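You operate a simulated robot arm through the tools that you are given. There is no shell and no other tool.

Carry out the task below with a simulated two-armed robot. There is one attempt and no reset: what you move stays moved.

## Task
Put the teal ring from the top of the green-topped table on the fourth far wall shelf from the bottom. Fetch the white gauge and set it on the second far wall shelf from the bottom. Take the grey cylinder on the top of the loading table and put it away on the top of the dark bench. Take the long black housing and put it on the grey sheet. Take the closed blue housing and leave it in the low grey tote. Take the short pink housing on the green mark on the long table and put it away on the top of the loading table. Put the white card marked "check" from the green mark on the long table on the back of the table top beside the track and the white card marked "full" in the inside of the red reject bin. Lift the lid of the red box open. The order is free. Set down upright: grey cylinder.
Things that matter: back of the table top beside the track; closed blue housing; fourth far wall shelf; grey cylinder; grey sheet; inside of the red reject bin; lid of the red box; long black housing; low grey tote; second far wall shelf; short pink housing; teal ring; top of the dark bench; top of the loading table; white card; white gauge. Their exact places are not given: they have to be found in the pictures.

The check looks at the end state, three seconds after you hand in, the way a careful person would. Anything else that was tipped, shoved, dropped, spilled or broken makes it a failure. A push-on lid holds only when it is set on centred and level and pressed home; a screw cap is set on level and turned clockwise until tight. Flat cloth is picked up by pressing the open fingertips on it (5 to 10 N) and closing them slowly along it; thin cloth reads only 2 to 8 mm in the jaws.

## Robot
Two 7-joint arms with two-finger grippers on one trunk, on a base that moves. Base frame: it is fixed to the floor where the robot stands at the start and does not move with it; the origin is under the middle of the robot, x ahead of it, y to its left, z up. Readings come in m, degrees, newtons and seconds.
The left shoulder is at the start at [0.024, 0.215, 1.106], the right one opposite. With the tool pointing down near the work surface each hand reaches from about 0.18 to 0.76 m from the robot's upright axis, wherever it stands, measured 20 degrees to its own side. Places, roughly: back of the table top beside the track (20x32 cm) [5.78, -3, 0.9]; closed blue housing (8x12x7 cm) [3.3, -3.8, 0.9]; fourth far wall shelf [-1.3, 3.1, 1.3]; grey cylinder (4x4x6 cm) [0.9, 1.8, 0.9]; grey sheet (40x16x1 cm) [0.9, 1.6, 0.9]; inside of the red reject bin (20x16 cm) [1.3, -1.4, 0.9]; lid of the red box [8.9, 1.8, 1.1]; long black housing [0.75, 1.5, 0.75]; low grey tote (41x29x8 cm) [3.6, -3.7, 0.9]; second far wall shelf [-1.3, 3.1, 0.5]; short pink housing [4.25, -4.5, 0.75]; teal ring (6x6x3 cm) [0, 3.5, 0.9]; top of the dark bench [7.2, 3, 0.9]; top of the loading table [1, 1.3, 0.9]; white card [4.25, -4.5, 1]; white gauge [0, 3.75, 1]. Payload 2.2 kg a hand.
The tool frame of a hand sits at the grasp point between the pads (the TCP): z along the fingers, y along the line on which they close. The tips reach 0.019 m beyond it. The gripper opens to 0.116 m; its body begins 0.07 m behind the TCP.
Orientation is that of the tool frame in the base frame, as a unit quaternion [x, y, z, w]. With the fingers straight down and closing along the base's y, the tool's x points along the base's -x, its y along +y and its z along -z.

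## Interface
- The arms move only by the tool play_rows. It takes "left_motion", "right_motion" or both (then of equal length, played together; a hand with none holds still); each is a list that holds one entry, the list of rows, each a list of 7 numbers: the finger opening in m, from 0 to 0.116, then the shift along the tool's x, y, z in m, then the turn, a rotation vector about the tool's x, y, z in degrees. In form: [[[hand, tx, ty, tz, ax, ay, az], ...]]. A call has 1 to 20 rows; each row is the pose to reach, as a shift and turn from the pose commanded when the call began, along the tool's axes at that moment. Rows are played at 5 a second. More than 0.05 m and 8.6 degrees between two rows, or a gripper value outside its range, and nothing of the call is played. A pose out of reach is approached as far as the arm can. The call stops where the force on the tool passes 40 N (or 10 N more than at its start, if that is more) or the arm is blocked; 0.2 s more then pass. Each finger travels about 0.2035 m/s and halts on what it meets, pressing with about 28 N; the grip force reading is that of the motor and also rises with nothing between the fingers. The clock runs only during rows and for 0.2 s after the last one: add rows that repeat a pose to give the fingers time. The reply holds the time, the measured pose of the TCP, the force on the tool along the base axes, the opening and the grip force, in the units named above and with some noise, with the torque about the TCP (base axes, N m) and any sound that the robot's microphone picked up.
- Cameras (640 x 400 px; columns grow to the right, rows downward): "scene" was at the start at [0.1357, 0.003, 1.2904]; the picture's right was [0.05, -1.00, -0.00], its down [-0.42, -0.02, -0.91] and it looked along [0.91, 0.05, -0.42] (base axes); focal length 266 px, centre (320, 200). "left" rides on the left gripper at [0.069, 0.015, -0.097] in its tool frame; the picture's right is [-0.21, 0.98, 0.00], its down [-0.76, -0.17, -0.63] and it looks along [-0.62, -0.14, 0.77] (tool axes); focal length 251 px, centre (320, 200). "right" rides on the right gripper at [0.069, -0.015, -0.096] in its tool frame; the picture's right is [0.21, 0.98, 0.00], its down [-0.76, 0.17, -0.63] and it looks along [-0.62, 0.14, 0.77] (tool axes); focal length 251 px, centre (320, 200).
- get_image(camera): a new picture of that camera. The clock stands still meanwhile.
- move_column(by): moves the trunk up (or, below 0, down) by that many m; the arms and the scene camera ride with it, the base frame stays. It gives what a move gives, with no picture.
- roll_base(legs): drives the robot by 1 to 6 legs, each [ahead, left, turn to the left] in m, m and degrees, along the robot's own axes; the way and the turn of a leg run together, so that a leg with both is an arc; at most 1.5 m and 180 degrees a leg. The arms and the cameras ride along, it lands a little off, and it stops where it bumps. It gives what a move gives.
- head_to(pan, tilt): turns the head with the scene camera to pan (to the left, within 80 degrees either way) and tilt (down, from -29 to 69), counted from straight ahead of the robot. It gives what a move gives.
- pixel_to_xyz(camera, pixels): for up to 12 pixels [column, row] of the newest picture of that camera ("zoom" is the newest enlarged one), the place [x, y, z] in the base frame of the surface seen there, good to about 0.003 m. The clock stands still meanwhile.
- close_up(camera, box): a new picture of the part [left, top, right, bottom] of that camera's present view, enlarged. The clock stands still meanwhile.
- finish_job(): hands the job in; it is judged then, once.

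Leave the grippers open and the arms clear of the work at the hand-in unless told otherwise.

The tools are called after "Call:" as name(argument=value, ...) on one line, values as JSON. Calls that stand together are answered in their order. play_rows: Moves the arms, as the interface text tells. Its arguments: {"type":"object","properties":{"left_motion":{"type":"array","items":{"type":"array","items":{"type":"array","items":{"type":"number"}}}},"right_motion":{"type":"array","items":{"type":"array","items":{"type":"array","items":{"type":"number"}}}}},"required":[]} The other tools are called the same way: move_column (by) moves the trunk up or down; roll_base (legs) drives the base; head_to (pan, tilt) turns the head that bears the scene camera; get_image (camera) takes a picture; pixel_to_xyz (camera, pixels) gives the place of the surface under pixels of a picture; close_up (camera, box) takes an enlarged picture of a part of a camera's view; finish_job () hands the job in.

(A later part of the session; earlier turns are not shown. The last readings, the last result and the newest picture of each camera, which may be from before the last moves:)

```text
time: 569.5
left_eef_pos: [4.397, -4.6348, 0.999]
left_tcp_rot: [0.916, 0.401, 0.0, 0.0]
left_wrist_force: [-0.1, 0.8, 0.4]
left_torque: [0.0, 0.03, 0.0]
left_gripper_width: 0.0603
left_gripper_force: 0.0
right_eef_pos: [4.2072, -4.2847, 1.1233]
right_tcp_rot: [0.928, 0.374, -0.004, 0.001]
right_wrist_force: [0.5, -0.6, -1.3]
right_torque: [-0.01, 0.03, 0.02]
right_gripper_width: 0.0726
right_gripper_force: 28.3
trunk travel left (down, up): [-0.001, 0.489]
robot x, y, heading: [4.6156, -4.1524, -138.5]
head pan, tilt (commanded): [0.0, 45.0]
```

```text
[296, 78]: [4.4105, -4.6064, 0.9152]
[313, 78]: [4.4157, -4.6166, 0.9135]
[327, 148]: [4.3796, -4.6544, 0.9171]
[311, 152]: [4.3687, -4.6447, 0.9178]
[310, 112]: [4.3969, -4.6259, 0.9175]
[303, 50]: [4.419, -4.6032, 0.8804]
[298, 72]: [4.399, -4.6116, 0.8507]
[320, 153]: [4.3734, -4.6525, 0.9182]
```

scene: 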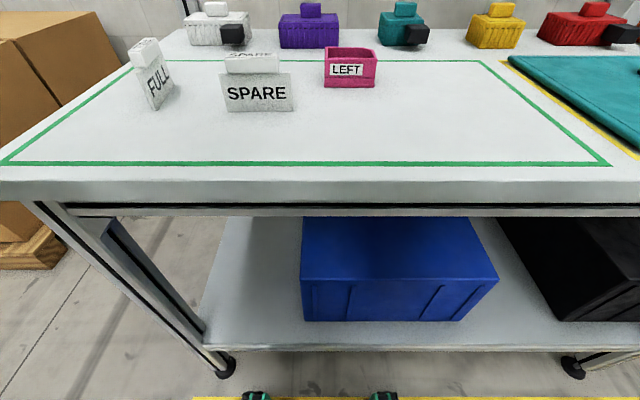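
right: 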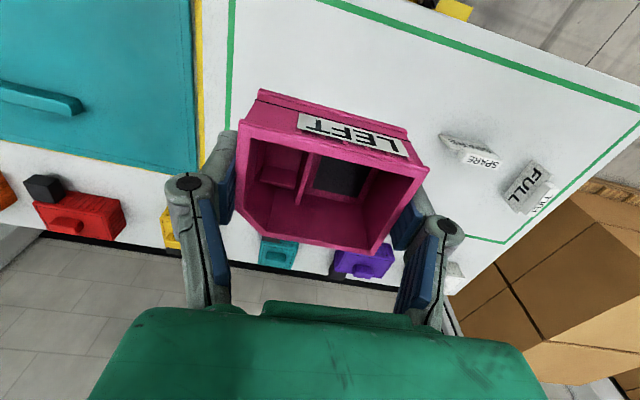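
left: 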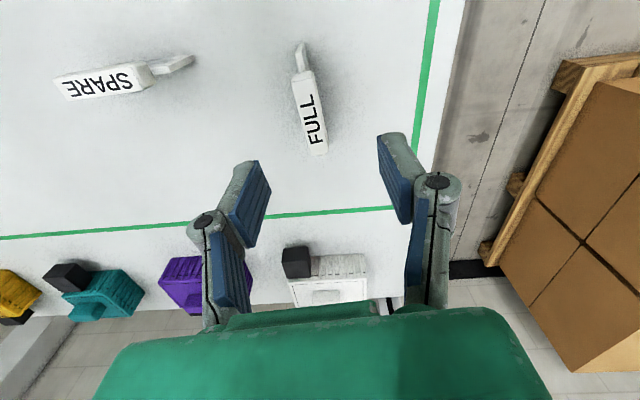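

I correct 5 mm and 3°, descend to z 0.903 and close on the thin block.

Call:
play_rows(left_motion=[[[0.06, 0.001, -0.0054, 0.03, 0, 0, 2.9], [0.06, 0.001, -0.0054, 0.06, 0, 0, 2.9], [0.06, 0.001, -0.0054, 0.085, 0, 0, 2.9], [0.06, 0.001, -0.0054, 0.096, 0, 0, 2.9], [0.06, 0.001, -0.0054, 0.096, 0, 0, 2.9], [0.045, 0.001, -0.0054, 0.096, 0, 0, 2.9], [0.03, 0.001, -0.0054, 0.096, 0, 0, 2.9], [0.015, 0.001, -0.0054, 0.096, 0, 0, 2.9], [0.0, 0.001, -0.0054, 0.096, 0, 0, 2.9], [0.0, 0.001, -0.0054, 0.096, 0, 0, 2.9]]])

Call:
get_image(camera="left")

Call:
close_up(camera="scene", box=[90, 10, 310, 130])

```text
time: 571.7
left_eef_pos: [4.3907, -4.6289, 0.9027]
left_tcp_rot: [0.926, 0.378, 0.001, 0.0]
left_wrist_force: [-0.3, -0.6, -0.1]
left_torque: [0.0, -0.02, -0.01]
left_gripper_width: 0.0061
left_gripper_force: 28.2
right_eef_pos: [4.2061, -4.2853, 1.1233]
right_tcp_rot: [0.927, 0.374, -0.005, 0.0]
right_wrist_force: [-0.2, -0.1, -1.7]
right_torque: [-0.01, 0.02, 0.0]
right_gripper_width: 0.0723
right_gripper_force: 28.1
trunk travel left (down, up): [-0.001, 0.489]
robot x, y, heading: [4.6145, -4.146, -138.9]
head pan, tilt (commanded): [0.0, 45.0]
```

```text
taken
```

left: 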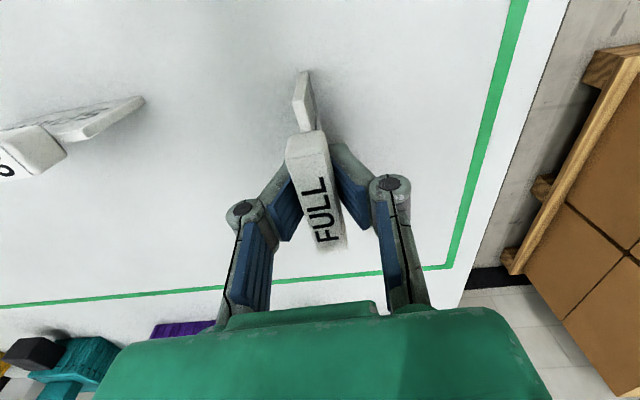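

```text
2.91 times, centred on (200, 70) of scene
```

zoom: 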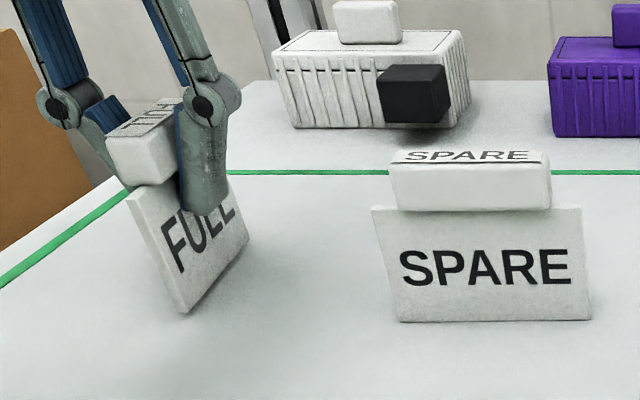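

Held: the tips clamp the card just below its block (6 mm). I lift it and retract.

Call:
play_rows(left_motion=[[[0.0, 0, 0, -0.03, 0, 0, 0], [0.0, 0, 0, -0.07, 0, 0, 0], [0.0, 0, 0, -0.11, 0, 0, 0], [0.0, 0.02, 0, -0.15, 0, 0, 0], [0.0, 0.04, 0, -0.19, 0, 0, 0], [0.0, 0.07, 0, -0.22, 0, 0, 0], [0.0, 0.1, 0, -0.24, 0, 0, 0]]])

Call:
get_image(camera="left")

Call:
get_image(camera="scene")

```text
time: 573.3
left_eef_pos: [4.467, -4.5608, 1.1421]
left_tcp_rot: [0.926, 0.378, 0.0, -0.003]
left_wrist_force: [-0.1, -0.2, 0.2]
left_torque: [0.01, 0.0, 0.02]
left_gripper_width: 0.006
left_gripper_force: 28.5
right_eef_pos: [4.2079, -4.288, 1.1233]
right_tcp_rot: [0.927, 0.374, -0.005, 0.0]
right_wrist_force: [0.5, 0.5, -0.6]
right_torque: [-0.01, 0.05, 0.01]
right_gripper_width: 0.0718
right_gripper_force: 27.8
trunk travel left (down, up): [-0.001, 0.489]
robot x, y, heading: [4.6122, -4.1493, -139.0]
head pan, tilt (commanded): [0.0, 45.0]
```

```text
taken
```

left: 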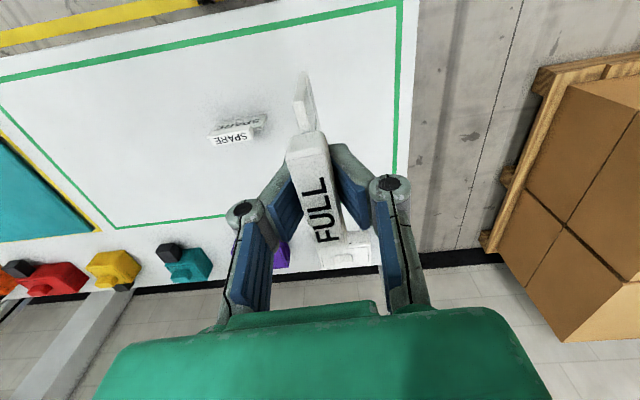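

```text
taken
```

scene: 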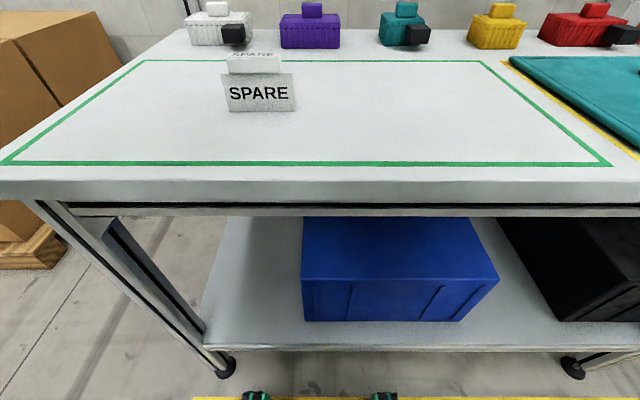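

Both items are held; SPARE stays untouched. I back off, turn to face along the aisle and drive toward the red reject bin.

Call:
roll_base(legs=[[-0.3, 0, 0], [0, 0, -89.3], [1.4, 0, 0]])

Call:
head_to(pan=15, tilt=15)

Call:
get_image(camera="scene")

```text
time: 585.7
left_eef_pos: [3.5138, -2.766, 1.1418]
left_tcp_rot: [0.925, -0.381, 0.001, 0.001]
left_wrist_force: [0.3, 0.5, -0.1]
left_torque: [0.0, 0.03, 0.0]
left_gripper_width: 0.0061
left_gripper_force: 28.0
right_eef_pos: [3.7847, -2.5035, 1.1222]
right_tcp_rot: [0.923, -0.384, -0.003, -0.003]
right_wrist_force: [0.3, 0.6, -1.3]
right_torque: [0.0, -0.02, 0.01]
right_gripper_width: 0.0708
right_gripper_force: 27.7
trunk travel left (down, up): [-0.001, 0.489]
robot x, y, heading: [3.928, -2.9089, 132.0]
head pan, tilt (commanded): [0.0, 45.0]
```

```text
time: 586.6
left_eef_pos: [3.5159, -2.7667, 1.144]
left_tcp_rot: [0.924, -0.381, 0.001, -0.001]
left_wrist_force: [0.0, -0.5, -1.7]
left_torque: [0.0, -0.01, 0.02]
left_gripper_width: 0.0061
left_gripper_force: 27.9
right_eef_pos: [3.785, -2.5054, 1.1233]
right_tcp_rot: [0.923, -0.384, -0.003, -0.003]
right_wrist_force: [-0.3, 0.5, -0.4]
right_torque: [0.0, -0.02, 0.01]
right_gripper_width: 0.0714
right_gripper_force: 28.2
trunk travel left (down, up): [-0.001, 0.489]
robot x, y, heading: [3.9292, -2.9113, 131.7]
head pan, tilt (commanded): [15.0, 15.0]
```

```text
taken
```

scene: 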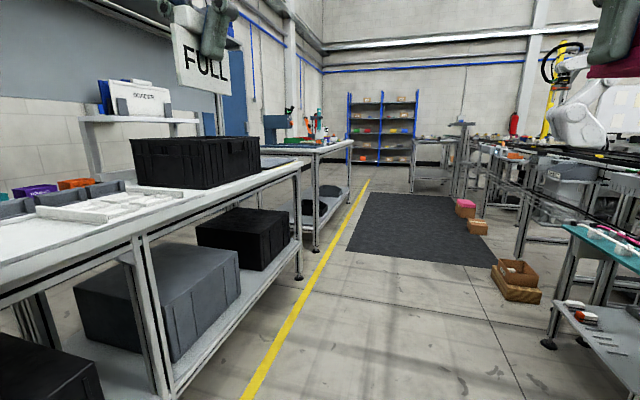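

The aisle is clear. I continue 1.3 m and look at the next table for the red reject bin.

Call:
roll_base(legs=[[1.3, 0, 0]])

Call:
head_to(pan=25, tilt=20)

Call:
get_image(camera="scene")

```text
time: 593.1
left_eef_pos: [2.652, -1.8238, 1.1415]
left_tcp_rot: [0.927, -0.375, 0.001, 0.0]
left_wrist_force: [0.7, 0.2, -0.3]
left_torque: [-0.04, -0.02, 0.0]
left_gripper_width: 0.0062
left_gripper_force: 27.9
right_eef_pos: [2.9192, -1.5586, 1.1237]
right_tcp_rot: [0.926, -0.378, -0.004, -0.002]
right_wrist_force: [-0.9, 1.2, -1.0]
right_torque: [-0.01, -0.02, -0.01]
right_gripper_width: 0.0711
right_gripper_force: 28.4
trunk travel left (down, up): [-0.001, 0.489]
robot x, y, heading: [3.0655, -1.9635, 132.7]
head pan, tilt (commanded): [15.0, 15.0]
```

```text
time: 593.8
left_eef_pos: [2.653, -1.826, 1.1437]
left_tcp_rot: [0.927, -0.376, -0.001, -0.001]
left_wrist_force: [-0.5, 0.0, -1.2]
left_torque: [-0.02, 0.02, 0.03]
left_gripper_width: 0.0061
left_gripper_force: 28.1
right_eef_pos: [2.9205, -1.5594, 1.1239]
right_tcp_rot: [0.926, -0.379, -0.005, -0.004]
right_wrist_force: [0.8, 0.9, -1.8]
right_torque: [0.03, 0.0, 0.02]
right_gripper_width: 0.071
right_gripper_force: 26.9
trunk travel left (down, up): [-0.001, 0.489]
robot x, y, heading: [3.0652, -1.9642, 133.0]
head pan, tilt (commanded): [25.0, 20.0]
```

```text
taken
```

scene: 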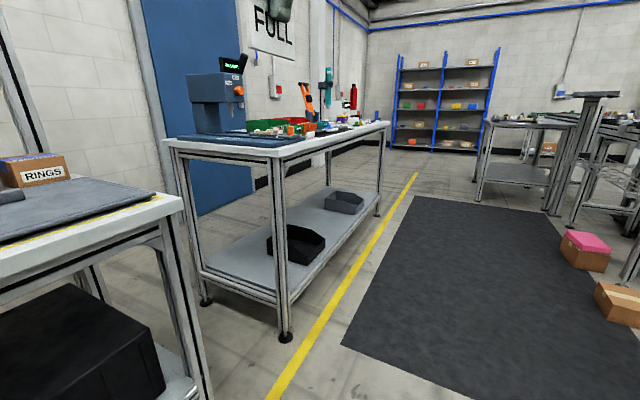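

Call:
close_up(camera="scene", box=[160, 60, 400, 170])

Call:
pixel_to_xyz(camera="scene", pixels=[[285, 335], [378, 215], [388, 122], [290, 155], [170, 142], [300, 122], [270, 125], [350, 115], [310, 130], [205, 300]])

```text
2.67 times, centred on (280, 115) of scene
```

zoom: 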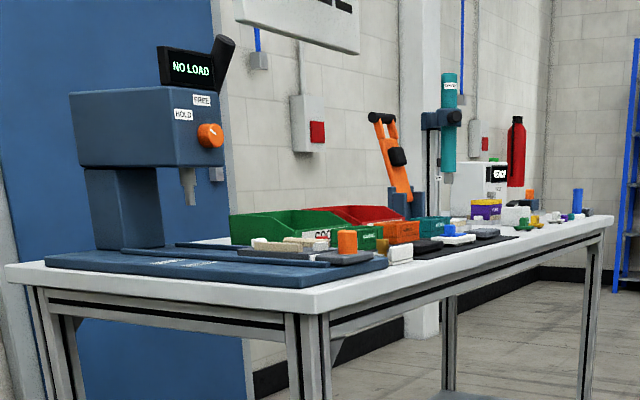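

```text
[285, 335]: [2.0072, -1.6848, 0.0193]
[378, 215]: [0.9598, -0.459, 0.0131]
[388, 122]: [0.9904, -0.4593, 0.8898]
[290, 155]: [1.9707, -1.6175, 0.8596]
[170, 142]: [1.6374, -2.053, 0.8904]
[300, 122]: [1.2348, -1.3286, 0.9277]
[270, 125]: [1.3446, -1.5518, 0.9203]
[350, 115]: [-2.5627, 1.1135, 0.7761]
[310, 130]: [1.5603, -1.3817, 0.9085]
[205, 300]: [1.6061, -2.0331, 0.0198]
```

The red bin is on this table at about (1.23, -1.33), beside a green one. I drive 1.8 m further, turn to face the table.

Call:
roll_base(legs=[[0.95, 0, -0.8], [0.85, 0, 0], [0, 0, 89]])

Call:
head_to(pan=10, tilt=30)

Call:
get_image(camera="scene")

```text
time: 606.5
left_eef_pos: [1.7205, -1.0586, 1.1432]
left_tcp_rot: [0.927, 0.376, -0.001, 0.0]
left_wrist_force: [0.5, 0.1, -1.0]
left_torque: [-0.02, -0.07, -0.01]
left_gripper_width: 0.0062
left_gripper_force: 28.3
right_eef_pos: [1.4622, -0.7854, 1.1253]
right_tcp_rot: [0.928, 0.374, -0.005, 0.001]
right_wrist_force: [0.2, 0.3, -1.8]
right_torque: [-0.01, 0.02, 0.03]
right_gripper_width: 0.0714
right_gripper_force: 28.4
trunk travel left (down, up): [-0.001, 0.489]
robot x, y, heading: [1.8711, -0.6523, -139.2]
head pan, tilt (commanded): [25.0, 20.0]
```

```text
time: 607.3
left_eef_pos: [1.7226, -1.0586, 1.1452]
left_tcp_rot: [0.927, 0.376, -0.002, 0.0]
left_wrist_force: [-0.1, 0.7, -0.7]
left_torque: [0.01, -0.01, -0.01]
left_gripper_width: 0.006
left_gripper_force: 28.1
right_eef_pos: [1.4645, -0.7828, 1.1247]
right_tcp_rot: [0.928, 0.373, -0.006, 0.001]
right_wrist_force: [-0.6, 0.2, -1.1]
right_torque: [0.02, 0.0, 0.05]
right_gripper_width: 0.0713
right_gripper_force: 28.1
trunk travel left (down, up): [-0.001, 0.489]
robot x, y, heading: [1.8678, -0.6538, -138.7]
head pan, tilt (commanded): [10.0, 30.0]
```

```text
taken
```

scene: 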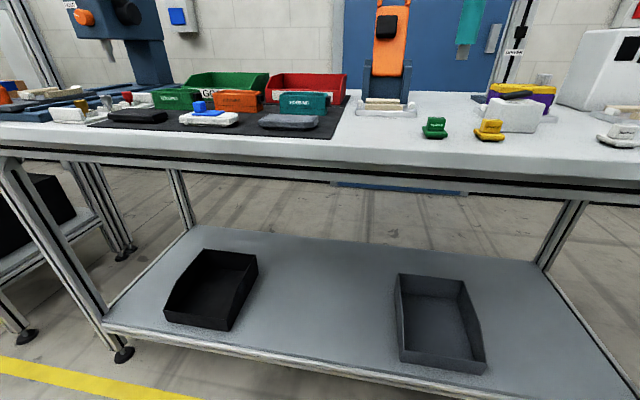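

The open red bin is at (307,87), behind a teal housing. I enlarge and read positions.

Call:
close_up(camera="scene", box=[140, 55, 420, 165])

Call:
pixel_to_xyz(camera="zoom", pixels=[[300, 45], [470, 42], [300, 85], [385, 60], [385, 45], [385, 80], [310, 65], [460, 65], [380, 105], [320, 95], [430, 95], [300, 95]])

```text
2.29 times, centred on (280, 110) of scene
```

zoom: 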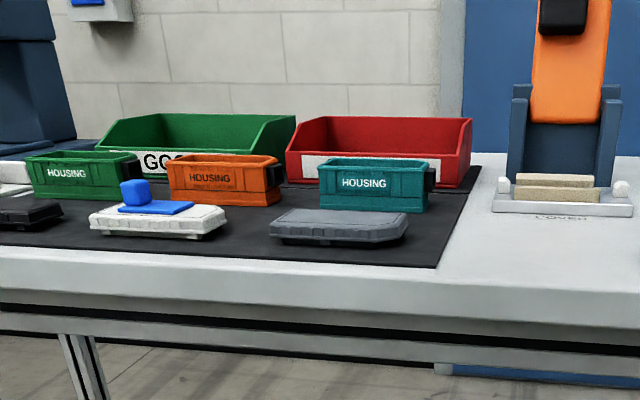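

```text
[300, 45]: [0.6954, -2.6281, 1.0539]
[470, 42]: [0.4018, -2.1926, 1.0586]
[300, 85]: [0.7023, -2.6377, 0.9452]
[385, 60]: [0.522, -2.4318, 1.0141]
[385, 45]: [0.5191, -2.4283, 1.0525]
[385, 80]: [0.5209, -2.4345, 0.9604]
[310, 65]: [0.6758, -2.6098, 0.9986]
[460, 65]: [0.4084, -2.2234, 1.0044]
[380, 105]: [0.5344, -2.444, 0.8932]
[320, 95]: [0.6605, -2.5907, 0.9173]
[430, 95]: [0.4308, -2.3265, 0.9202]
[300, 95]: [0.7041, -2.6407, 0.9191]
```

Call:
pixel_to_xyz(camera="zoom", pixels=[[330, 120], [440, 121], [290, 152], [310, 160], [470, 122], [385, 140], [440, 150], [300, 175], [330, 165], [425, 160], [322, 160], [375, 205]])

Call:
head_to(pan=5, tilt=40)

Call:
get_image(camera="scene")

```text
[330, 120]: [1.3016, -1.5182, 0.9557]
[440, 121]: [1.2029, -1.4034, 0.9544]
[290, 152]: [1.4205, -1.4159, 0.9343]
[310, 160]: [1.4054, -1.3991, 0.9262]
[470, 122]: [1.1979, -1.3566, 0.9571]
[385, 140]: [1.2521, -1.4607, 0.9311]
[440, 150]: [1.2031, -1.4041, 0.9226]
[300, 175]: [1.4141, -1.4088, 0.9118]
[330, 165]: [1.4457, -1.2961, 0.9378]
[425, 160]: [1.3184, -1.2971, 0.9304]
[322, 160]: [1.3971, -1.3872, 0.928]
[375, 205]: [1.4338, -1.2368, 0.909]
```

```text
time: 608.0
left_eef_pos: [1.7222, -1.0582, 1.1438]
left_tcp_rot: [0.927, 0.376, -0.002, 0.0]
left_wrist_force: [0.8, 0.3, -0.7]
left_torque: [0.03, 0.01, -0.02]
left_gripper_width: 0.0062
left_gripper_force: 27.9
right_eef_pos: [1.4639, -0.7831, 1.1246]
right_tcp_rot: [0.927, 0.374, -0.006, 0.001]
right_wrist_force: [-0.1, 0.6, 0.0]
right_torque: [-0.03, 0.0, 0.02]
right_gripper_width: 0.0712
right_gripper_force: 28.1
trunk travel left (down, up): [-0.001, 0.489]
robot x, y, heading: [1.8698, -0.6522, -139.1]
head pan, tilt (commanded): [5.0, 40.0]
```

```text
taken
```

scene: 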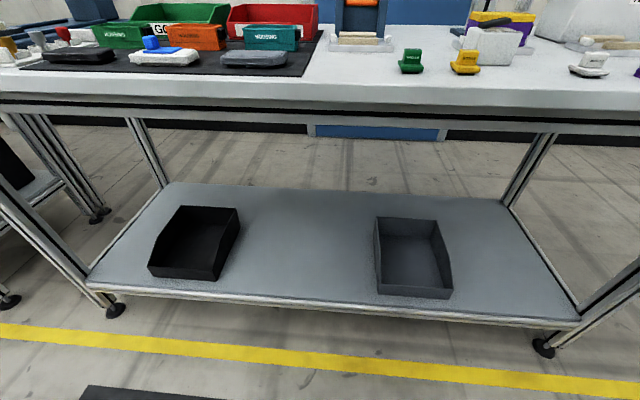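

Call:
pixel_to_xyz(camera="scene", pixels=[[360, 5], [358, 40], [335, 20], [385, 20], [490, 45], [410, 60], [270, 60], [200, 85], [100, 90], [300, 75]])

```text
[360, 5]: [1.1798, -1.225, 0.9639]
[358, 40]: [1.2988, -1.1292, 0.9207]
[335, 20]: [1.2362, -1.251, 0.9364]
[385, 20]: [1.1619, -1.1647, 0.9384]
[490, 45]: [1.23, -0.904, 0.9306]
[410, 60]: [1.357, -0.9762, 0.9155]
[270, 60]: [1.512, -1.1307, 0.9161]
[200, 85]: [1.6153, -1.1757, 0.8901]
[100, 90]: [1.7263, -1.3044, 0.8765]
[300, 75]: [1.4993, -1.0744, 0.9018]
```

Bin centre about (1.301, -1.398). I drive 0.26 m closer and let it settle.

Call:
roll_base(legs=[[0.26, 0, 0.5]])

Call:
head_to(pan=10, tilt=40)

Call:
head_to(pan=10, tilt=40)

Call:
get_image(camera="scene")

Call:
get_image(camera="left")

```text
time: 609.9
left_eef_pos: [1.5245, -1.2339, 1.1439]
left_tcp_rot: [0.925, 0.38, -0.002, -0.001]
left_wrist_force: [0.4, -0.5, -0.6]
left_torque: [0.03, 0.0, -0.01]
left_gripper_width: 0.0059
left_gripper_force: 28.0
right_eef_pos: [1.2642, -0.962, 1.1219]
right_tcp_rot: [0.926, 0.376, -0.005, 0.001]
right_wrist_force: [-0.2, -1.0, -1.4]
right_torque: [0.04, -0.03, 0.02]
right_gripper_width: 0.0713
right_gripper_force: 27.9
trunk travel left (down, up): [-0.001, 0.489]
robot x, y, heading: [1.6728, -0.8272, -138.6]
head pan, tilt (commanded): [5.0, 40.0]
```

```text
time: 610.6
left_eef_pos: [1.5272, -1.2334, 1.1439]
left_tcp_rot: [0.925, 0.381, -0.002, 0.0]
left_wrist_force: [-0.1, 0.2, -0.4]
left_torque: [-0.01, 0.01, 0.02]
left_gripper_width: 0.0059
left_gripper_force: 28.2
right_eef_pos: [1.2671, -0.9586, 1.125]
right_tcp_rot: [0.926, 0.378, -0.007, 0.001]
right_wrist_force: [0.8, 0.1, -1.2]
right_torque: [0.02, 0.01, 0.02]
right_gripper_width: 0.0713
right_gripper_force: 28.1
trunk travel left (down, up): [-0.001, 0.489]
robot x, y, heading: [1.671, -0.825, -138.8]
head pan, tilt (commanded): [10.0, 40.0]
```

```text
time: 611.2
left_eef_pos: [1.5273, -1.2336, 1.1448]
left_tcp_rot: [0.925, 0.38, -0.001, 0.0]
left_wrist_force: [-0.6, -0.3, -0.9]
left_torque: [0.02, 0.01, 0.01]
left_gripper_width: 0.0059
left_gripper_force: 28.4
right_eef_pos: [1.2665, -0.9604, 1.1262]
right_tcp_rot: [0.926, 0.377, -0.007, 0.001]
right_wrist_force: [0.4, 0.5, -1.0]
right_torque: [-0.03, 0.0, -0.01]
right_gripper_width: 0.0713
right_gripper_force: 28.2
trunk travel left (down, up): [-0.001, 0.489]
robot x, y, heading: [1.6655, -0.825, -138.7]
head pan, tilt (commanded): [10.0, 40.0]
```

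```text
taken
```

scene: 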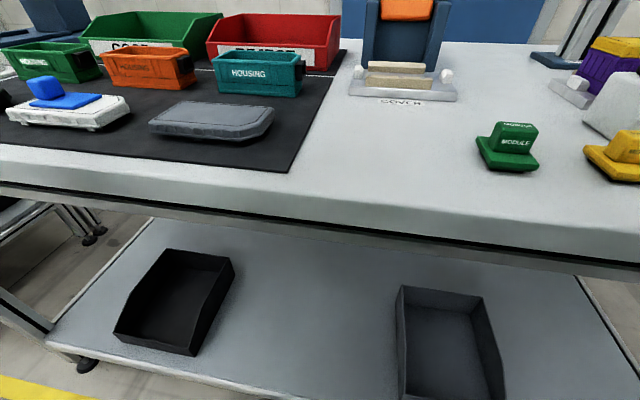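

```text
taken
```

left: 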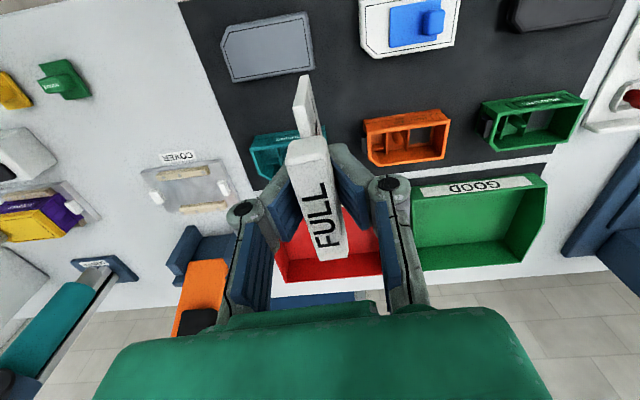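

I read the red bin's corners again from both cameras.

Call:
pixel_to_xyz(camera="scene", pixels=[[208, 40], [222, 18], [338, 17], [330, 70], [280, 25], [300, 35], [260, 18], [215, 60], [318, 50], [338, 45]])

Call:
pixel_to_xyz(camera="left", pixels=[[365, 235], [300, 270], [375, 265], [285, 245], [360, 255], [380, 240], [290, 235], [310, 255], [430, 180], [440, 230]])

```text
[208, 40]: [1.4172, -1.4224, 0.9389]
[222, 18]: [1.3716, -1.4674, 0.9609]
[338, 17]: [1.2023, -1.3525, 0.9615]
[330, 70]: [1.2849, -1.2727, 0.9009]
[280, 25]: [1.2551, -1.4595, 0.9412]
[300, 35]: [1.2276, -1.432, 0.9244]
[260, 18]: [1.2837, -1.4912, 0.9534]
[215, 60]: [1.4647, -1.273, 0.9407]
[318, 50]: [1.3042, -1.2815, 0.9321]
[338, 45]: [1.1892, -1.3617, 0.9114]
```

```text
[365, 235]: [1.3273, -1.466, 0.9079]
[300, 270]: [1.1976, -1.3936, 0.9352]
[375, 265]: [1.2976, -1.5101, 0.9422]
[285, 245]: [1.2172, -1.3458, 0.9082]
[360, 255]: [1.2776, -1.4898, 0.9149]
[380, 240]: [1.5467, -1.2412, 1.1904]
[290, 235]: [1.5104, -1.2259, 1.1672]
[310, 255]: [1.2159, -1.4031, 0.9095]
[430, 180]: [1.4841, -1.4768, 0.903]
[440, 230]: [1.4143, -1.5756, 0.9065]
```

Bin floor z≈0.907, centre (1.291, -1.399). I bring the card above the bin's centre.

Call:
play_rows(left_motion=[[[0.0, -0.0404, -0.0069, 0.005, 0, 0, 0], [0.0, -0.0808, -0.0139, 0.01, 0, 0, 0], [0.0, -0.1212, -0.0208, 0.02, 0, 0, 0], [0.0, -0.1617, -0.0277, 0.035, 0, 0, 0], [0.0, -0.2021, -0.0346, 0.05, 0, 0, 0], [0.0, -0.2425, -0.0416, 0.065, 0, 0, 0], [0.0, -0.2829, -0.0485, 0.085, 0, 0, 0], [0.0, -0.2829, -0.0485, 0.085, 0, 0, 0]]])

Call:
get_image(camera="left")

Call:
get_image(camera="scene")

```text
time: 613.0
left_eef_pos: [1.3525, -1.3671, 1.0387]
left_tcp_rot: [0.925, 0.38, -0.007, 0.002]
left_wrist_force: [1.1, 0.6, 1.6]
left_torque: [-0.09, 0.08, 0.01]
left_gripper_width: 0.0057
left_gripper_force: 27.5
left hand out of reach, approached as far as the arm can: row 4, 5, 6, 7, 8
right_eef_pos: [1.271, -0.9562, 1.1296]
right_tcp_rot: [0.926, 0.377, -0.011, 0.003]
right_wrist_force: [1.3, 0.6, 0.1]
right_torque: [-0.11, 0.08, 0.03]
right_gripper_width: 0.0715
right_gripper_force: 28.1
trunk travel left (down, up): [-0.001, 0.489]
robot x, y, heading: [1.6714, -0.825, -138.5]
head pan, tilt (commanded): [10.0, 40.0]
```

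```text
taken
```

left: 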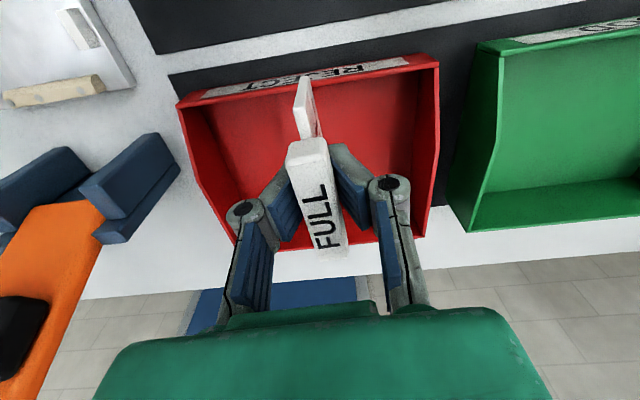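

```text
taken
```

scene: 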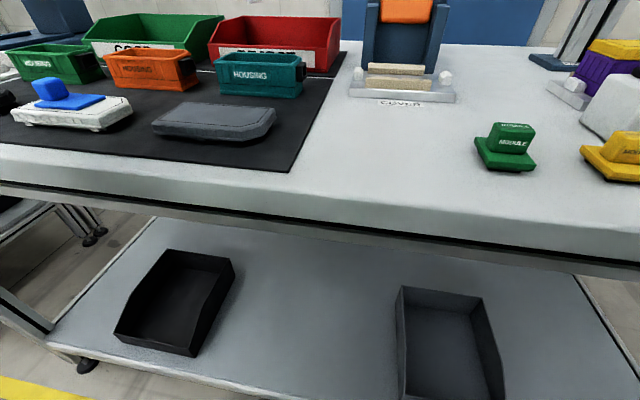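

The vertical reach ends a few cm short at this height. I raise the trunk only 5 cm and continue forward while lowering.

Call:
move_column(by=0.05)

Call:
play_rows(left_motion=[[[0.0, -0.0108, -0.0034, 0.015, 0, 0, 0], [0.0, -0.0216, -0.0068, 0.03, 0, 0, 0], [0.0, -0.0324, -0.0103, 0.045, 0, 0, 0], [0.0, -0.0432, -0.0137, 0.06, 0, 0, 0], [0.0, -0.054, -0.0171, 0.075, 0, 0, 0], [0.0, -0.0648, -0.0205, 0.085, 0, 0, 0], [0.0, -0.0648, -0.0205, 0.085, 0, 0, 0]]])

Call:
head_to(pan=10, tilt=40)

Call:
get_image(camera="left")

```text
time: 613.9
left_eef_pos: [1.3475, -1.3704, 1.0837]
left_tcp_rot: [0.925, 0.38, 0.0, 0.001]
left_wrist_force: [-1.2, 0.4, 0.6]
left_torque: [0.01, 0.03, 0.04]
left_gripper_width: 0.0062
left_gripper_force: 27.9
right_eef_pos: [1.2664, -0.9608, 1.1757]
right_tcp_rot: [0.926, 0.377, -0.007, 0.001]
right_wrist_force: [-0.5, 0.3, -1.1]
right_torque: [-0.03, 0.04, -0.03]
right_gripper_width: 0.0711
right_gripper_force: 27.5
trunk travel left (down, up): [-0.051, 0.439]
robot x, y, heading: [1.6678, -0.8238, -138.3]
head pan, tilt (commanded): [10.0, 40.0]
```

```text
time: 615.5
left_eef_pos: [1.3, -1.391, 0.991]
left_tcp_rot: [0.925, 0.38, -0.002, 0.0]
left_wrist_force: [-0.2, 0.5, -0.3]
left_torque: [0.01, -0.02, 0.01]
left_gripper_width: 0.0058
left_gripper_force: 28.1
left hand out of reach, approached as far as the arm can: row 3, 4, 5, 6, 7
right_eef_pos: [1.2668, -0.9589, 1.1753]
right_tcp_rot: [0.926, 0.377, -0.007, 0.002]
right_wrist_force: [0.4, 0.1, -0.6]
right_torque: [-0.04, 0.0, 0.0]
right_gripper_width: 0.071
right_gripper_force: 27.9
trunk travel left (down, up): [-0.051, 0.439]
robot x, y, heading: [1.6695, -0.826, -138.5]
head pan, tilt (commanded): [10.0, 40.0]
```

```text
time: 616.1
left_eef_pos: [1.2994, -1.3921, 0.9911]
left_tcp_rot: [0.925, 0.38, -0.001, 0.0]
left_wrist_force: [-1.9, 0.9, -1.4]
left_torque: [-0.04, 0.0, 0.0]
left_gripper_width: 0.006
left_gripper_force: 28.2
right_eef_pos: [1.2672, -0.959, 1.1753]
right_tcp_rot: [0.926, 0.377, -0.006, 0.002]
right_wrist_force: [0.4, -0.3, -0.9]
right_torque: [0.01, -0.02, 0.01]
right_gripper_width: 0.0713
right_gripper_force: 27.8
trunk travel left (down, up): [-0.051, 0.439]
robot x, y, heading: [1.6672, -0.8265, -138.8]
head pan, tilt (commanded): [10.0, 40.0]
```

```text
taken
```

left: 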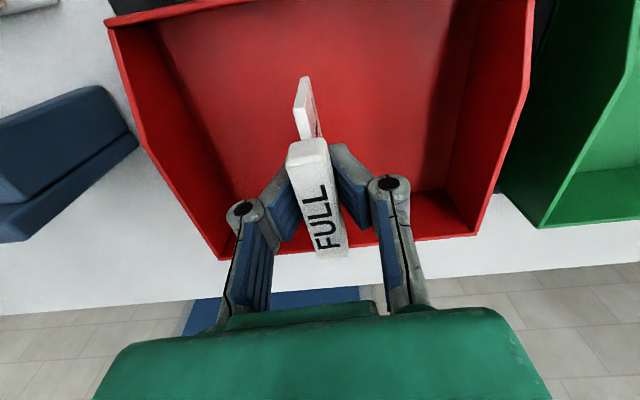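

The card is over the bin's centre (1.299, -1.392). I lower it slowly to the bin floor.

Call:
play_rows(left_motion=[[[0.0, 0, 0, 0.012, 0, 0, 0], [0.0, 0, 0, 0.02, 0, 0, 0], [0.0, 0, 0, 0.025, 0, 0, 0], [0.0, 0, 0, 0.028, 0, 0, 0], [0.0, 0, 0, 0.03, 0, 0, 0], [0.0, 0, 0, 0.03, 0, 0, 0]]])

Call:
get_image(camera="left")

```text
time: 617.5
left_eef_pos: [1.289, -1.3987, 0.9651]
left_tcp_rot: [0.925, 0.38, -0.001, 0.001]
left_wrist_force: [0.5, -0.7, -0.5]
left_torque: [-0.03, 0.02, 0.02]
left_gripper_width: 0.0062
left_gripper_force: 28.1
left hand out of reach, approached as far as the arm can: row 1, 2, 3, 4, 5, 6
right_eef_pos: [1.2662, -0.96, 1.1766]
right_tcp_rot: [0.926, 0.377, -0.007, 0.002]
right_wrist_force: [0.1, 0.0, -0.6]
right_torque: [0.01, -0.01, 0.0]
right_gripper_width: 0.0711
right_gripper_force: 28.0
trunk travel left (down, up): [-0.051, 0.439]
robot x, y, heading: [1.6709, -0.8273, -138.8]
head pan, tilt (commanded): [10.0, 40.0]
```

```text
taken
```

left: 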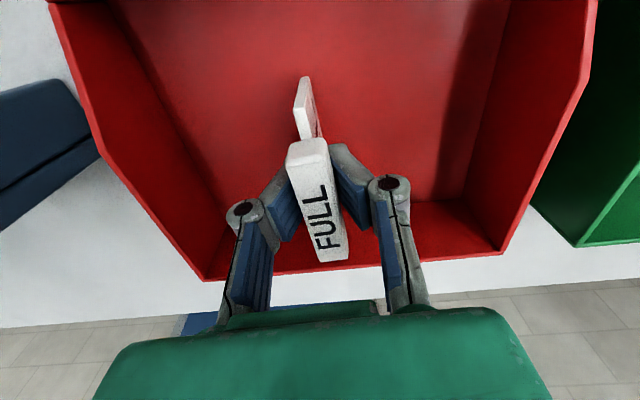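

Call:
play_rows(left_motion=[[[0.0, 0.001, 0, 0.002, 0, 0, 0], [0.0, 0.002, 0, 0.004, 0, 0, 0], [0.0, 0.003, 0, 0.006, 0, 0, 0], [0.0, 0.004, 0, 0.008, 0, 0, 0], [0.0, 0.004, 0, 0.008, 0, 0, 0]]])

```text
time: 618.7
left_eef_pos: [1.288, -1.3972, 0.9591]
left_tcp_rot: [0.925, 0.381, 0.0, 0.0]
left_wrist_force: [-0.4, -0.6, -0.4]
left_torque: [-0.02, -0.04, 0.0]
left_gripper_width: 0.0062
left_gripper_force: 28.4
left hand out of reach, approached as far as the arm can: row 2, 3, 4, 5
right_eef_pos: [1.2666, -0.9594, 1.1743]
right_tcp_rot: [0.926, 0.377, -0.007, 0.002]
right_wrist_force: [-0.7, -0.9, -1.7]
right_torque: [0.04, 0.02, 0.02]
right_gripper_width: 0.0712
right_gripper_force: 27.9
trunk travel left (down, up): [-0.051, 0.439]
robot x, y, heading: [1.6704, -0.8263, -138.6]
head pan, tilt (commanded): [10.0, 40.0]
```

Call:
play_rows(left_motion=[[[0.0, 0.002, 0, 0.002, 0, 0, 0], [0.0, 0.003, 0, 0.004, 0, 0, 0], [0.0, 0.005, 0, 0.006, 0, 0, 0], [0.0, 0.006, 0, 0.008, 0, 0, 0], [0.0, 0.007, 0, 0.01, 0, 0, 0], [0.0, 0.007, 0, 0.01, 0, 0, 0]]])

Call:
get_image(camera="left")

```text
time: 620.1
left_eef_pos: [1.2851, -1.3971, 0.955]
left_tcp_rot: [0.925, 0.38, -0.001, 0.0]
left_wrist_force: [-0.5, 0.8, -0.5]
left_torque: [0.0, 0.0, -0.01]
left_gripper_width: 0.006
left_gripper_force: 27.8
left hand out of reach, approached as far as the arm can: row 2, 3, 4, 5, 6
right_eef_pos: [1.2661, -0.9597, 1.1758]
right_tcp_rot: [0.926, 0.377, -0.006, 0.001]
right_wrist_force: [0.1, -0.4, -1.1]
right_torque: [-0.03, 0.0, 0.06]
right_gripper_width: 0.0712
right_gripper_force: 27.8
trunk travel left (down, up): [-0.051, 0.439]
robot x, y, heading: [1.6695, -0.8262, -138.6]
head pan, tilt (commanded): [10.0, 40.0]
```

```text
taken
```

left: 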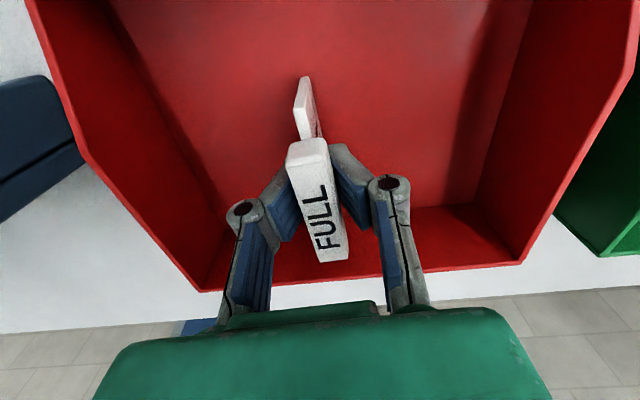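

Call:
pixel_to_xyz(camera="left", pixels=[[250, 80], [400, 80], [300, 40], [350, 120], [303, 85], [430, 150]])

```text
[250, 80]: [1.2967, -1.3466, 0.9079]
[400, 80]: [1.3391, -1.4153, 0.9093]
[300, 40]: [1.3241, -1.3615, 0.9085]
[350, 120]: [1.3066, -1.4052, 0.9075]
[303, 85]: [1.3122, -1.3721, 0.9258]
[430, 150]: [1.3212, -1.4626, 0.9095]
```

Call:
pixel_to_xyz(camera="left", pixels=[[304, 78], [302, 80], [299, 95], [310, 100], [315, 125], [318, 132], [297, 130], [306, 75]])

Call:
play_rows(left_motion=[[[0.0, 0.002, 0, 0.002, 0, 0, 0], [0.0, 0.003, 0, 0.004, 0, 0, 0], [0.0, 0.005, 0, 0.006, 0, 0, 0], [0.0, 0.006, 0, 0.008, 0, 0, 0], [0.0, 0.006, 0, 0.008, 0, 0, 0]]])

```text
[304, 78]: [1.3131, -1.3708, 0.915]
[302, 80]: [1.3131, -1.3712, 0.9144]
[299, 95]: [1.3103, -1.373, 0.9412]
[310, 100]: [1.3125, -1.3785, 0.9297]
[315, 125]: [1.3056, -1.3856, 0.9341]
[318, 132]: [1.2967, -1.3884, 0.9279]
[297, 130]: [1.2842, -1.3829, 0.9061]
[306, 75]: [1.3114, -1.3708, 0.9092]
```

```text
time: 621.3
left_eef_pos: [1.2847, -1.3971, 0.952]
left_tcp_rot: [0.925, 0.381, -0.003, 0.001]
left_wrist_force: [-0.6, -3.7, 26.0]
left_torque: [-0.18, 0.02, -0.04]
left_gripper_width: 0.0061
left_gripper_force: 27.8
left hand out of reach, approached as far as the arm can: row 2, 3, 4, 5
right_eef_pos: [1.2663, -0.9577, 1.1755]
right_tcp_rot: [0.926, 0.377, -0.007, 0.002]
right_wrist_force: [0.3, -0.5, -1.6]
right_torque: [-0.01, -0.03, -0.01]
right_gripper_width: 0.0713
right_gripper_force: 28.2
trunk travel left (down, up): [-0.051, 0.439]
robot x, y, heading: [1.6682, -0.8274, -138.5]
head pan, tilt (commanded): [10.0, 40.0]
```

Contact (26 N). I ease up 2 mm, open slowly, and rise straight up.

Call:
play_rows(left_motion=[[[0.0, 0, 0, -0.001, 0, 0, 0], [0.0, 0, 0, -0.002, 0, 0, 0], [0.015, 0, 0, -0.002, 0, 0, 0], [0.03, 0, 0, -0.002, 0, 0, 0], [0.05, 0, 0, -0.002, 0, 0, 0], [0.05, 0, 0, -0.002, 0, 0, 0], [0.05, 0, 0, -0.02, 0, 0, 0], [0.05, 0.01, 0, -0.05, 0, 0, 0], [0.05, 0.03, 0, -0.08, 0, 0, 0], [0.05, 0.06, 0, -0.11, 0, 0, 0]]])

Call:
get_image(camera="left")

Call:
close_up(camera="scene", box=[180, 0, 380, 110])

```text
time: 623.5
left_eef_pos: [1.3265, -1.3502, 1.0632]
left_tcp_rot: [0.925, 0.381, -0.004, 0.002]
left_wrist_force: [-0.1, 0.6, 0.5]
left_torque: [-0.06, 0.03, -0.03]
left_gripper_width: 0.0501
left_gripper_force: 0.0
left hand out of reach, approached as far as the arm can: row 7, 8, 9
right_eef_pos: [1.2677, -0.9562, 1.1769]
right_tcp_rot: [0.926, 0.377, -0.008, 0.003]
right_wrist_force: [0.5, 0.7, -1.2]
right_torque: [-0.05, 0.02, 0.01]
right_gripper_width: 0.0712
right_gripper_force: 27.9
trunk travel left (down, up): [-0.051, 0.439]
robot x, y, heading: [1.6675, -0.8249, -138.7]
head pan, tilt (commanded): [10.0, 40.0]
```

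```text
taken
```

left: 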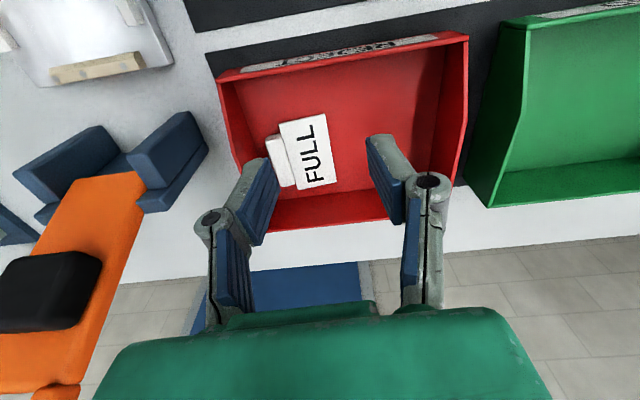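

```text
3.20 times, centred on (280, 55) of scene
```

zoom: 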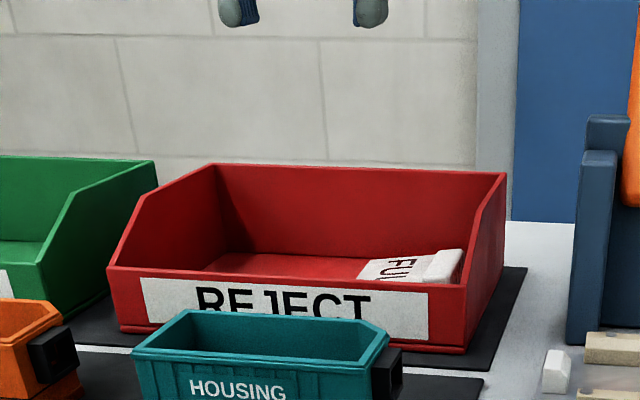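

The FULL card lies inside the red reject bin. I back off, lower the trunk again, retract the left hand, and drive along to the loading table.

Call:
roll_base(legs=[[-0.22, 0, 0]])

Call:
move_column(by=-0.05)

Call:
play_rows(left_motion=[[[0.06, 0.04, 0, -0.02, 0, 0, 0], [0.07, 0.08, 0, -0.04, 0, 0, 0], [0.08, 0.12, 0, -0.06, 0, 0, 0], [0.08, 0.16, 0, -0.08, 0, 0, 0], [0.08, 0.19, 0, -0.1, 0, 0, 0]]])

Call:
get_image(camera="scene")

```text
time: 625.2
left_eef_pos: [1.4943, -1.2063, 1.0604]
left_tcp_rot: [0.925, 0.381, -0.002, 0.001]
left_wrist_force: [0.5, -0.4, 0.3]
left_torque: [-0.05, 0.04, 0.0]
left_gripper_width: 0.0504
left_gripper_force: 0.0
right_eef_pos: [1.4352, -0.8106, 1.1762]
right_tcp_rot: [0.926, 0.378, -0.006, 0.002]
right_wrist_force: [0.2, -0.1, -0.9]
right_torque: [-0.03, 0.05, -0.04]
right_gripper_width: 0.0713
right_gripper_force: 28.0
trunk travel left (down, up): [-0.051, 0.439]
robot x, y, heading: [1.8394, -0.6749, -138.2]
head pan, tilt (commanded): [10.0, 40.0]
```

```text
time: 626.1
left_eef_pos: [1.4977, -1.2054, 1.0126]
left_tcp_rot: [0.925, 0.381, -0.003, 0.001]
left_wrist_force: [0.1, 0.3, -0.4]
left_torque: [0.01, 0.0, 0.0]
left_gripper_width: 0.0499
left_gripper_force: 0.0
right_eef_pos: [1.4369, -0.8095, 1.1277]
right_tcp_rot: [0.926, 0.378, -0.009, 0.001]
right_wrist_force: [-0.9, 0.0, -1.0]
right_torque: [-0.01, 0.0, -0.03]
right_gripper_width: 0.0712
right_gripper_force: 27.5
trunk travel left (down, up): [-0.001, 0.489]
robot x, y, heading: [1.8354, -0.6746, -138.4]
head pan, tilt (commanded): [10.0, 40.0]
```

```text
time: 627.3
left_eef_pos: [1.6384, -1.0712, 1.1121]
left_tcp_rot: [0.924, 0.383, -0.004, 0.001]
left_wrist_force: [0.0, -0.1, -0.5]
left_torque: [0.0, 0.06, 0.01]
left_gripper_width: 0.0804
left_gripper_force: 0.1
right_eef_pos: [1.4396, -0.8118, 1.127]
right_tcp_rot: [0.926, 0.378, -0.01, 0.0]
right_wrist_force: [0.3, 0.5, -0.6]
right_torque: [-0.04, 0.03, 0.02]
right_gripper_width: 0.0712
right_gripper_force: 27.6
trunk travel left (down, up): [-0.001, 0.489]
robot x, y, heading: [1.8376, -0.6792, -138.5]
head pan, tilt (commanded): [10.0, 40.0]
```

```text
taken
```

scene: 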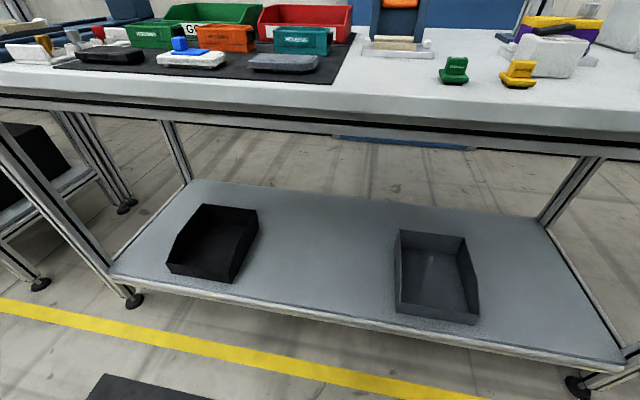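

I turn and drive along the mat's edge toward the loading table.

Call:
roll_base(legs=[[0, 0, -90], [1.2, 0, 0], [1.1, 0, 0]])

Call:
head_to(pan=-60, tilt=25)

Call:
get_image(camera="scene")

```text
time: 642.6
left_eef_pos: [-0.1056, 1.2652, 1.1115]
left_tcp_rot: [0.924, -0.381, -0.003, -0.001]
left_wrist_force: [-0.5, 0.4, 0.2]
left_torque: [-0.03, 0.03, -0.01]
left_gripper_width: 0.0801
left_gripper_force: 0.1
right_eef_pos: [0.1525, 1.4629, 1.1266]
right_tcp_rot: [0.923, -0.385, -0.007, -0.005]
right_wrist_force: [0.1, 0.6, -1.9]
right_torque: [-0.04, -0.01, 0.05]
right_gripper_width: 0.0711
right_gripper_force: 28.2
trunk travel left (down, up): [-0.001, 0.489]
robot x, y, heading: [0.2829, 1.0662, 132.0]
head pan, tilt (commanded): [10.0, 40.0]
```

```text
time: 644.0
left_eef_pos: [-0.1057, 1.2633, 1.1124]
left_tcp_rot: [0.924, -0.382, -0.003, -0.003]
left_wrist_force: [0.1, 0.3, -0.5]
left_torque: [-0.01, 0.0, -0.06]
left_gripper_width: 0.0801
left_gripper_force: 0.0
right_eef_pos: [0.1529, 1.4607, 1.1277]
right_tcp_rot: [0.923, -0.385, -0.009, -0.006]
right_wrist_force: [0.1, -0.7, 0.1]
right_torque: [-0.01, 0.02, 0.01]
right_gripper_width: 0.0713
right_gripper_force: 28.1
trunk travel left (down, up): [-0.001, 0.489]
robot x, y, heading: [0.2876, 1.0619, 132.1]
head pan, tilt (commanded): [-60.0, 25.0]
```

```text
taken
```

scene: 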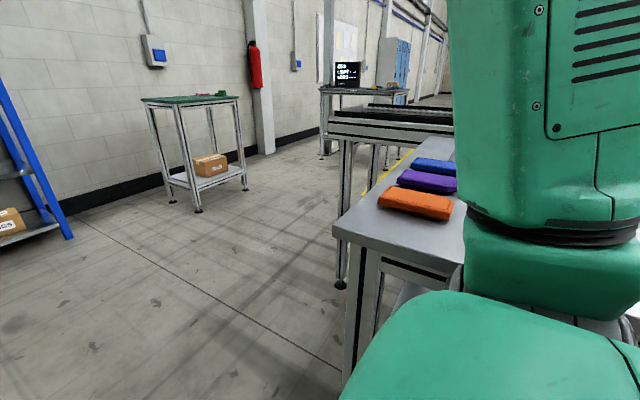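

I turn right to face the loading table's front.

Call:
roll_base(legs=[[0, 0, -90.3]])

Call:
head_to(pan=-10, tilt=45)

Call:
get_image(camera="scene")

```text
time: 648.4
left_eef_pos: [0.5033, 1.4474, 1.112]
left_tcp_rot: [-0.365, 0.931, 0.001, 0.004]
left_wrist_force: [0.1, 0.1, 0.4]
left_torque: [0.01, 0.0, 0.0]
left_gripper_width: 0.0802
left_gripper_force: 0.1
right_eef_pos: [0.69, 1.1796, 1.1282]
right_tcp_rot: [-0.361, 0.932, 0.002, 0.01]
right_wrist_force: [-0.1, -0.5, -0.8]
right_torque: [0.0, 0.03, -0.01]
right_gripper_width: 0.0713
right_gripper_force: 28.3
trunk travel left (down, up): [-0.001, 0.489]
robot x, y, heading: [0.2915, 1.0642, 39.5]
head pan, tilt (commanded): [-60.0, 25.0]
```

```text
time: 649.5
left_eef_pos: [0.5013, 1.446, 1.113]
left_tcp_rot: [-0.366, 0.931, 0.001, 0.005]
left_wrist_force: [0.6, 0.2, 0.7]
left_torque: [-0.02, 0.03, -0.03]
left_gripper_width: 0.08
left_gripper_force: 0.0
right_eef_pos: [0.6893, 1.1799, 1.1265]
right_tcp_rot: [-0.362, 0.932, 0.001, 0.008]
right_wrist_force: [0.4, 0.1, -1.1]
right_torque: [-0.05, -0.02, 0.01]
right_gripper_width: 0.0711
right_gripper_force: 27.2
trunk travel left (down, up): [-0.001, 0.489]
robot x, y, heading: [0.2891, 1.0641, 39.7]
head pan, tilt (commanded): [-10.0, 45.0]
```

```text
taken
```

scene: 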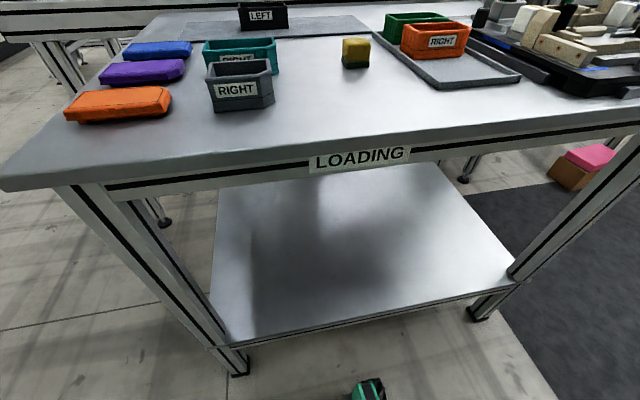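

I see the free front spot around (340,105) between the grey housing, the yellow block and the tray. I read coordinates.

Call:
pixel_to_xyz(camera="scene", pixels=[[340, 105], [320, 110], [360, 100], [274, 95], [272, 103], [355, 68], [435, 88], [340, 130], [330, 90], [400, 105], [263, 15], [340, 145]])

```text
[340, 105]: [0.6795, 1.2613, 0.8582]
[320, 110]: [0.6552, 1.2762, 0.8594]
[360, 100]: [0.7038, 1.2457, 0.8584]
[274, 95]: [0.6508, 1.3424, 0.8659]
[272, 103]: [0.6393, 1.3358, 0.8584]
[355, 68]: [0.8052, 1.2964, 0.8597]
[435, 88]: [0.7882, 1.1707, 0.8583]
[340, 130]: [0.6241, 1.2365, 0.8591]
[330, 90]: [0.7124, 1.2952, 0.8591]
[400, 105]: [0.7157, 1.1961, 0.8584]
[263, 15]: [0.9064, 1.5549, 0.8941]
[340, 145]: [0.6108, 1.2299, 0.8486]
```

Spot (0.713, 1.255). I bring the pink housing above it and down to 7 cm over the table.

Call:
play_rows(right_motion=[[[0.055, -0.0136, 0.0078, 0.03, 0, 0, 0], [0.055, -0.0273, 0.0156, 0.06, 0, 0, 0], [0.055, -0.0409, 0.0233, 0.09, 0, 0, 0], [0.055, -0.0546, 0.0311, 0.12, 0, 0, 0], [0.055, -0.0682, 0.0389, 0.15, 0, 0, 0], [0.055, -0.0682, 0.0389, 0.18, 0, 0, 0], [0.055, -0.0682, 0.0389, 0.18, 0, 0, 0]]])

Call:
get_image(camera="right")

Call:
get_image(camera="scene")

```text
time: 651.1
left_eef_pos: [0.5024, 1.4451, 1.1135]
left_tcp_rot: [-0.366, 0.931, 0.001, 0.005]
left_wrist_force: [0.3, 0.1, 0.3]
left_torque: [-0.05, 0.0, 0.0]
left_gripper_width: 0.0801
left_gripper_force: 0.0
right_eef_pos: [0.7152, 1.2553, 0.9507]
right_tcp_rot: [-0.362, 0.932, 0.002, 0.01]
right_wrist_force: [-0.6, 0.7, -0.7]
right_torque: [-0.03, 0.04, 0.0]
right_gripper_width: 0.0712
right_gripper_force: 27.9
trunk travel left (down, up): [-0.001, 0.489]
robot x, y, heading: [0.2835, 1.0627, 39.4]
head pan, tilt (commanded): [-10.0, 45.0]
```

```text
taken
```

right: 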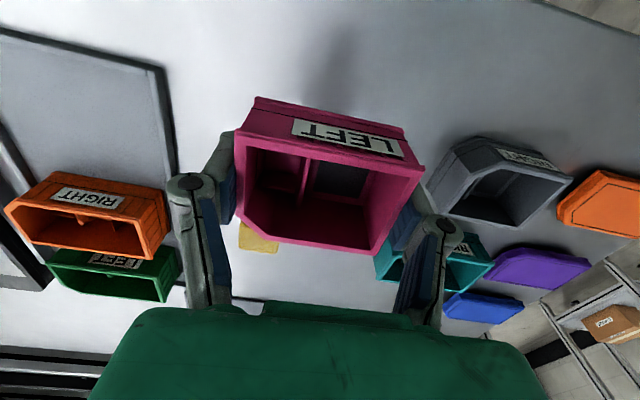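

```text
taken
```

scene: 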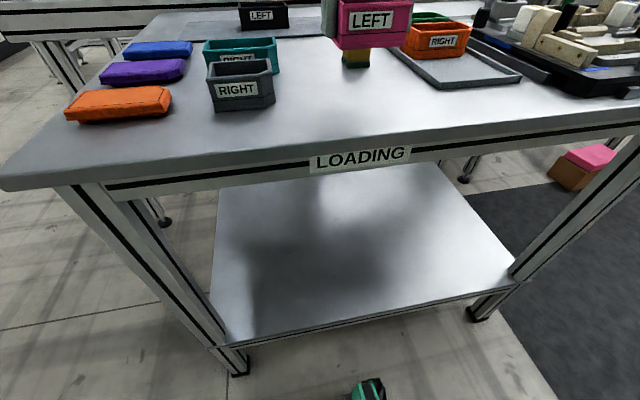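

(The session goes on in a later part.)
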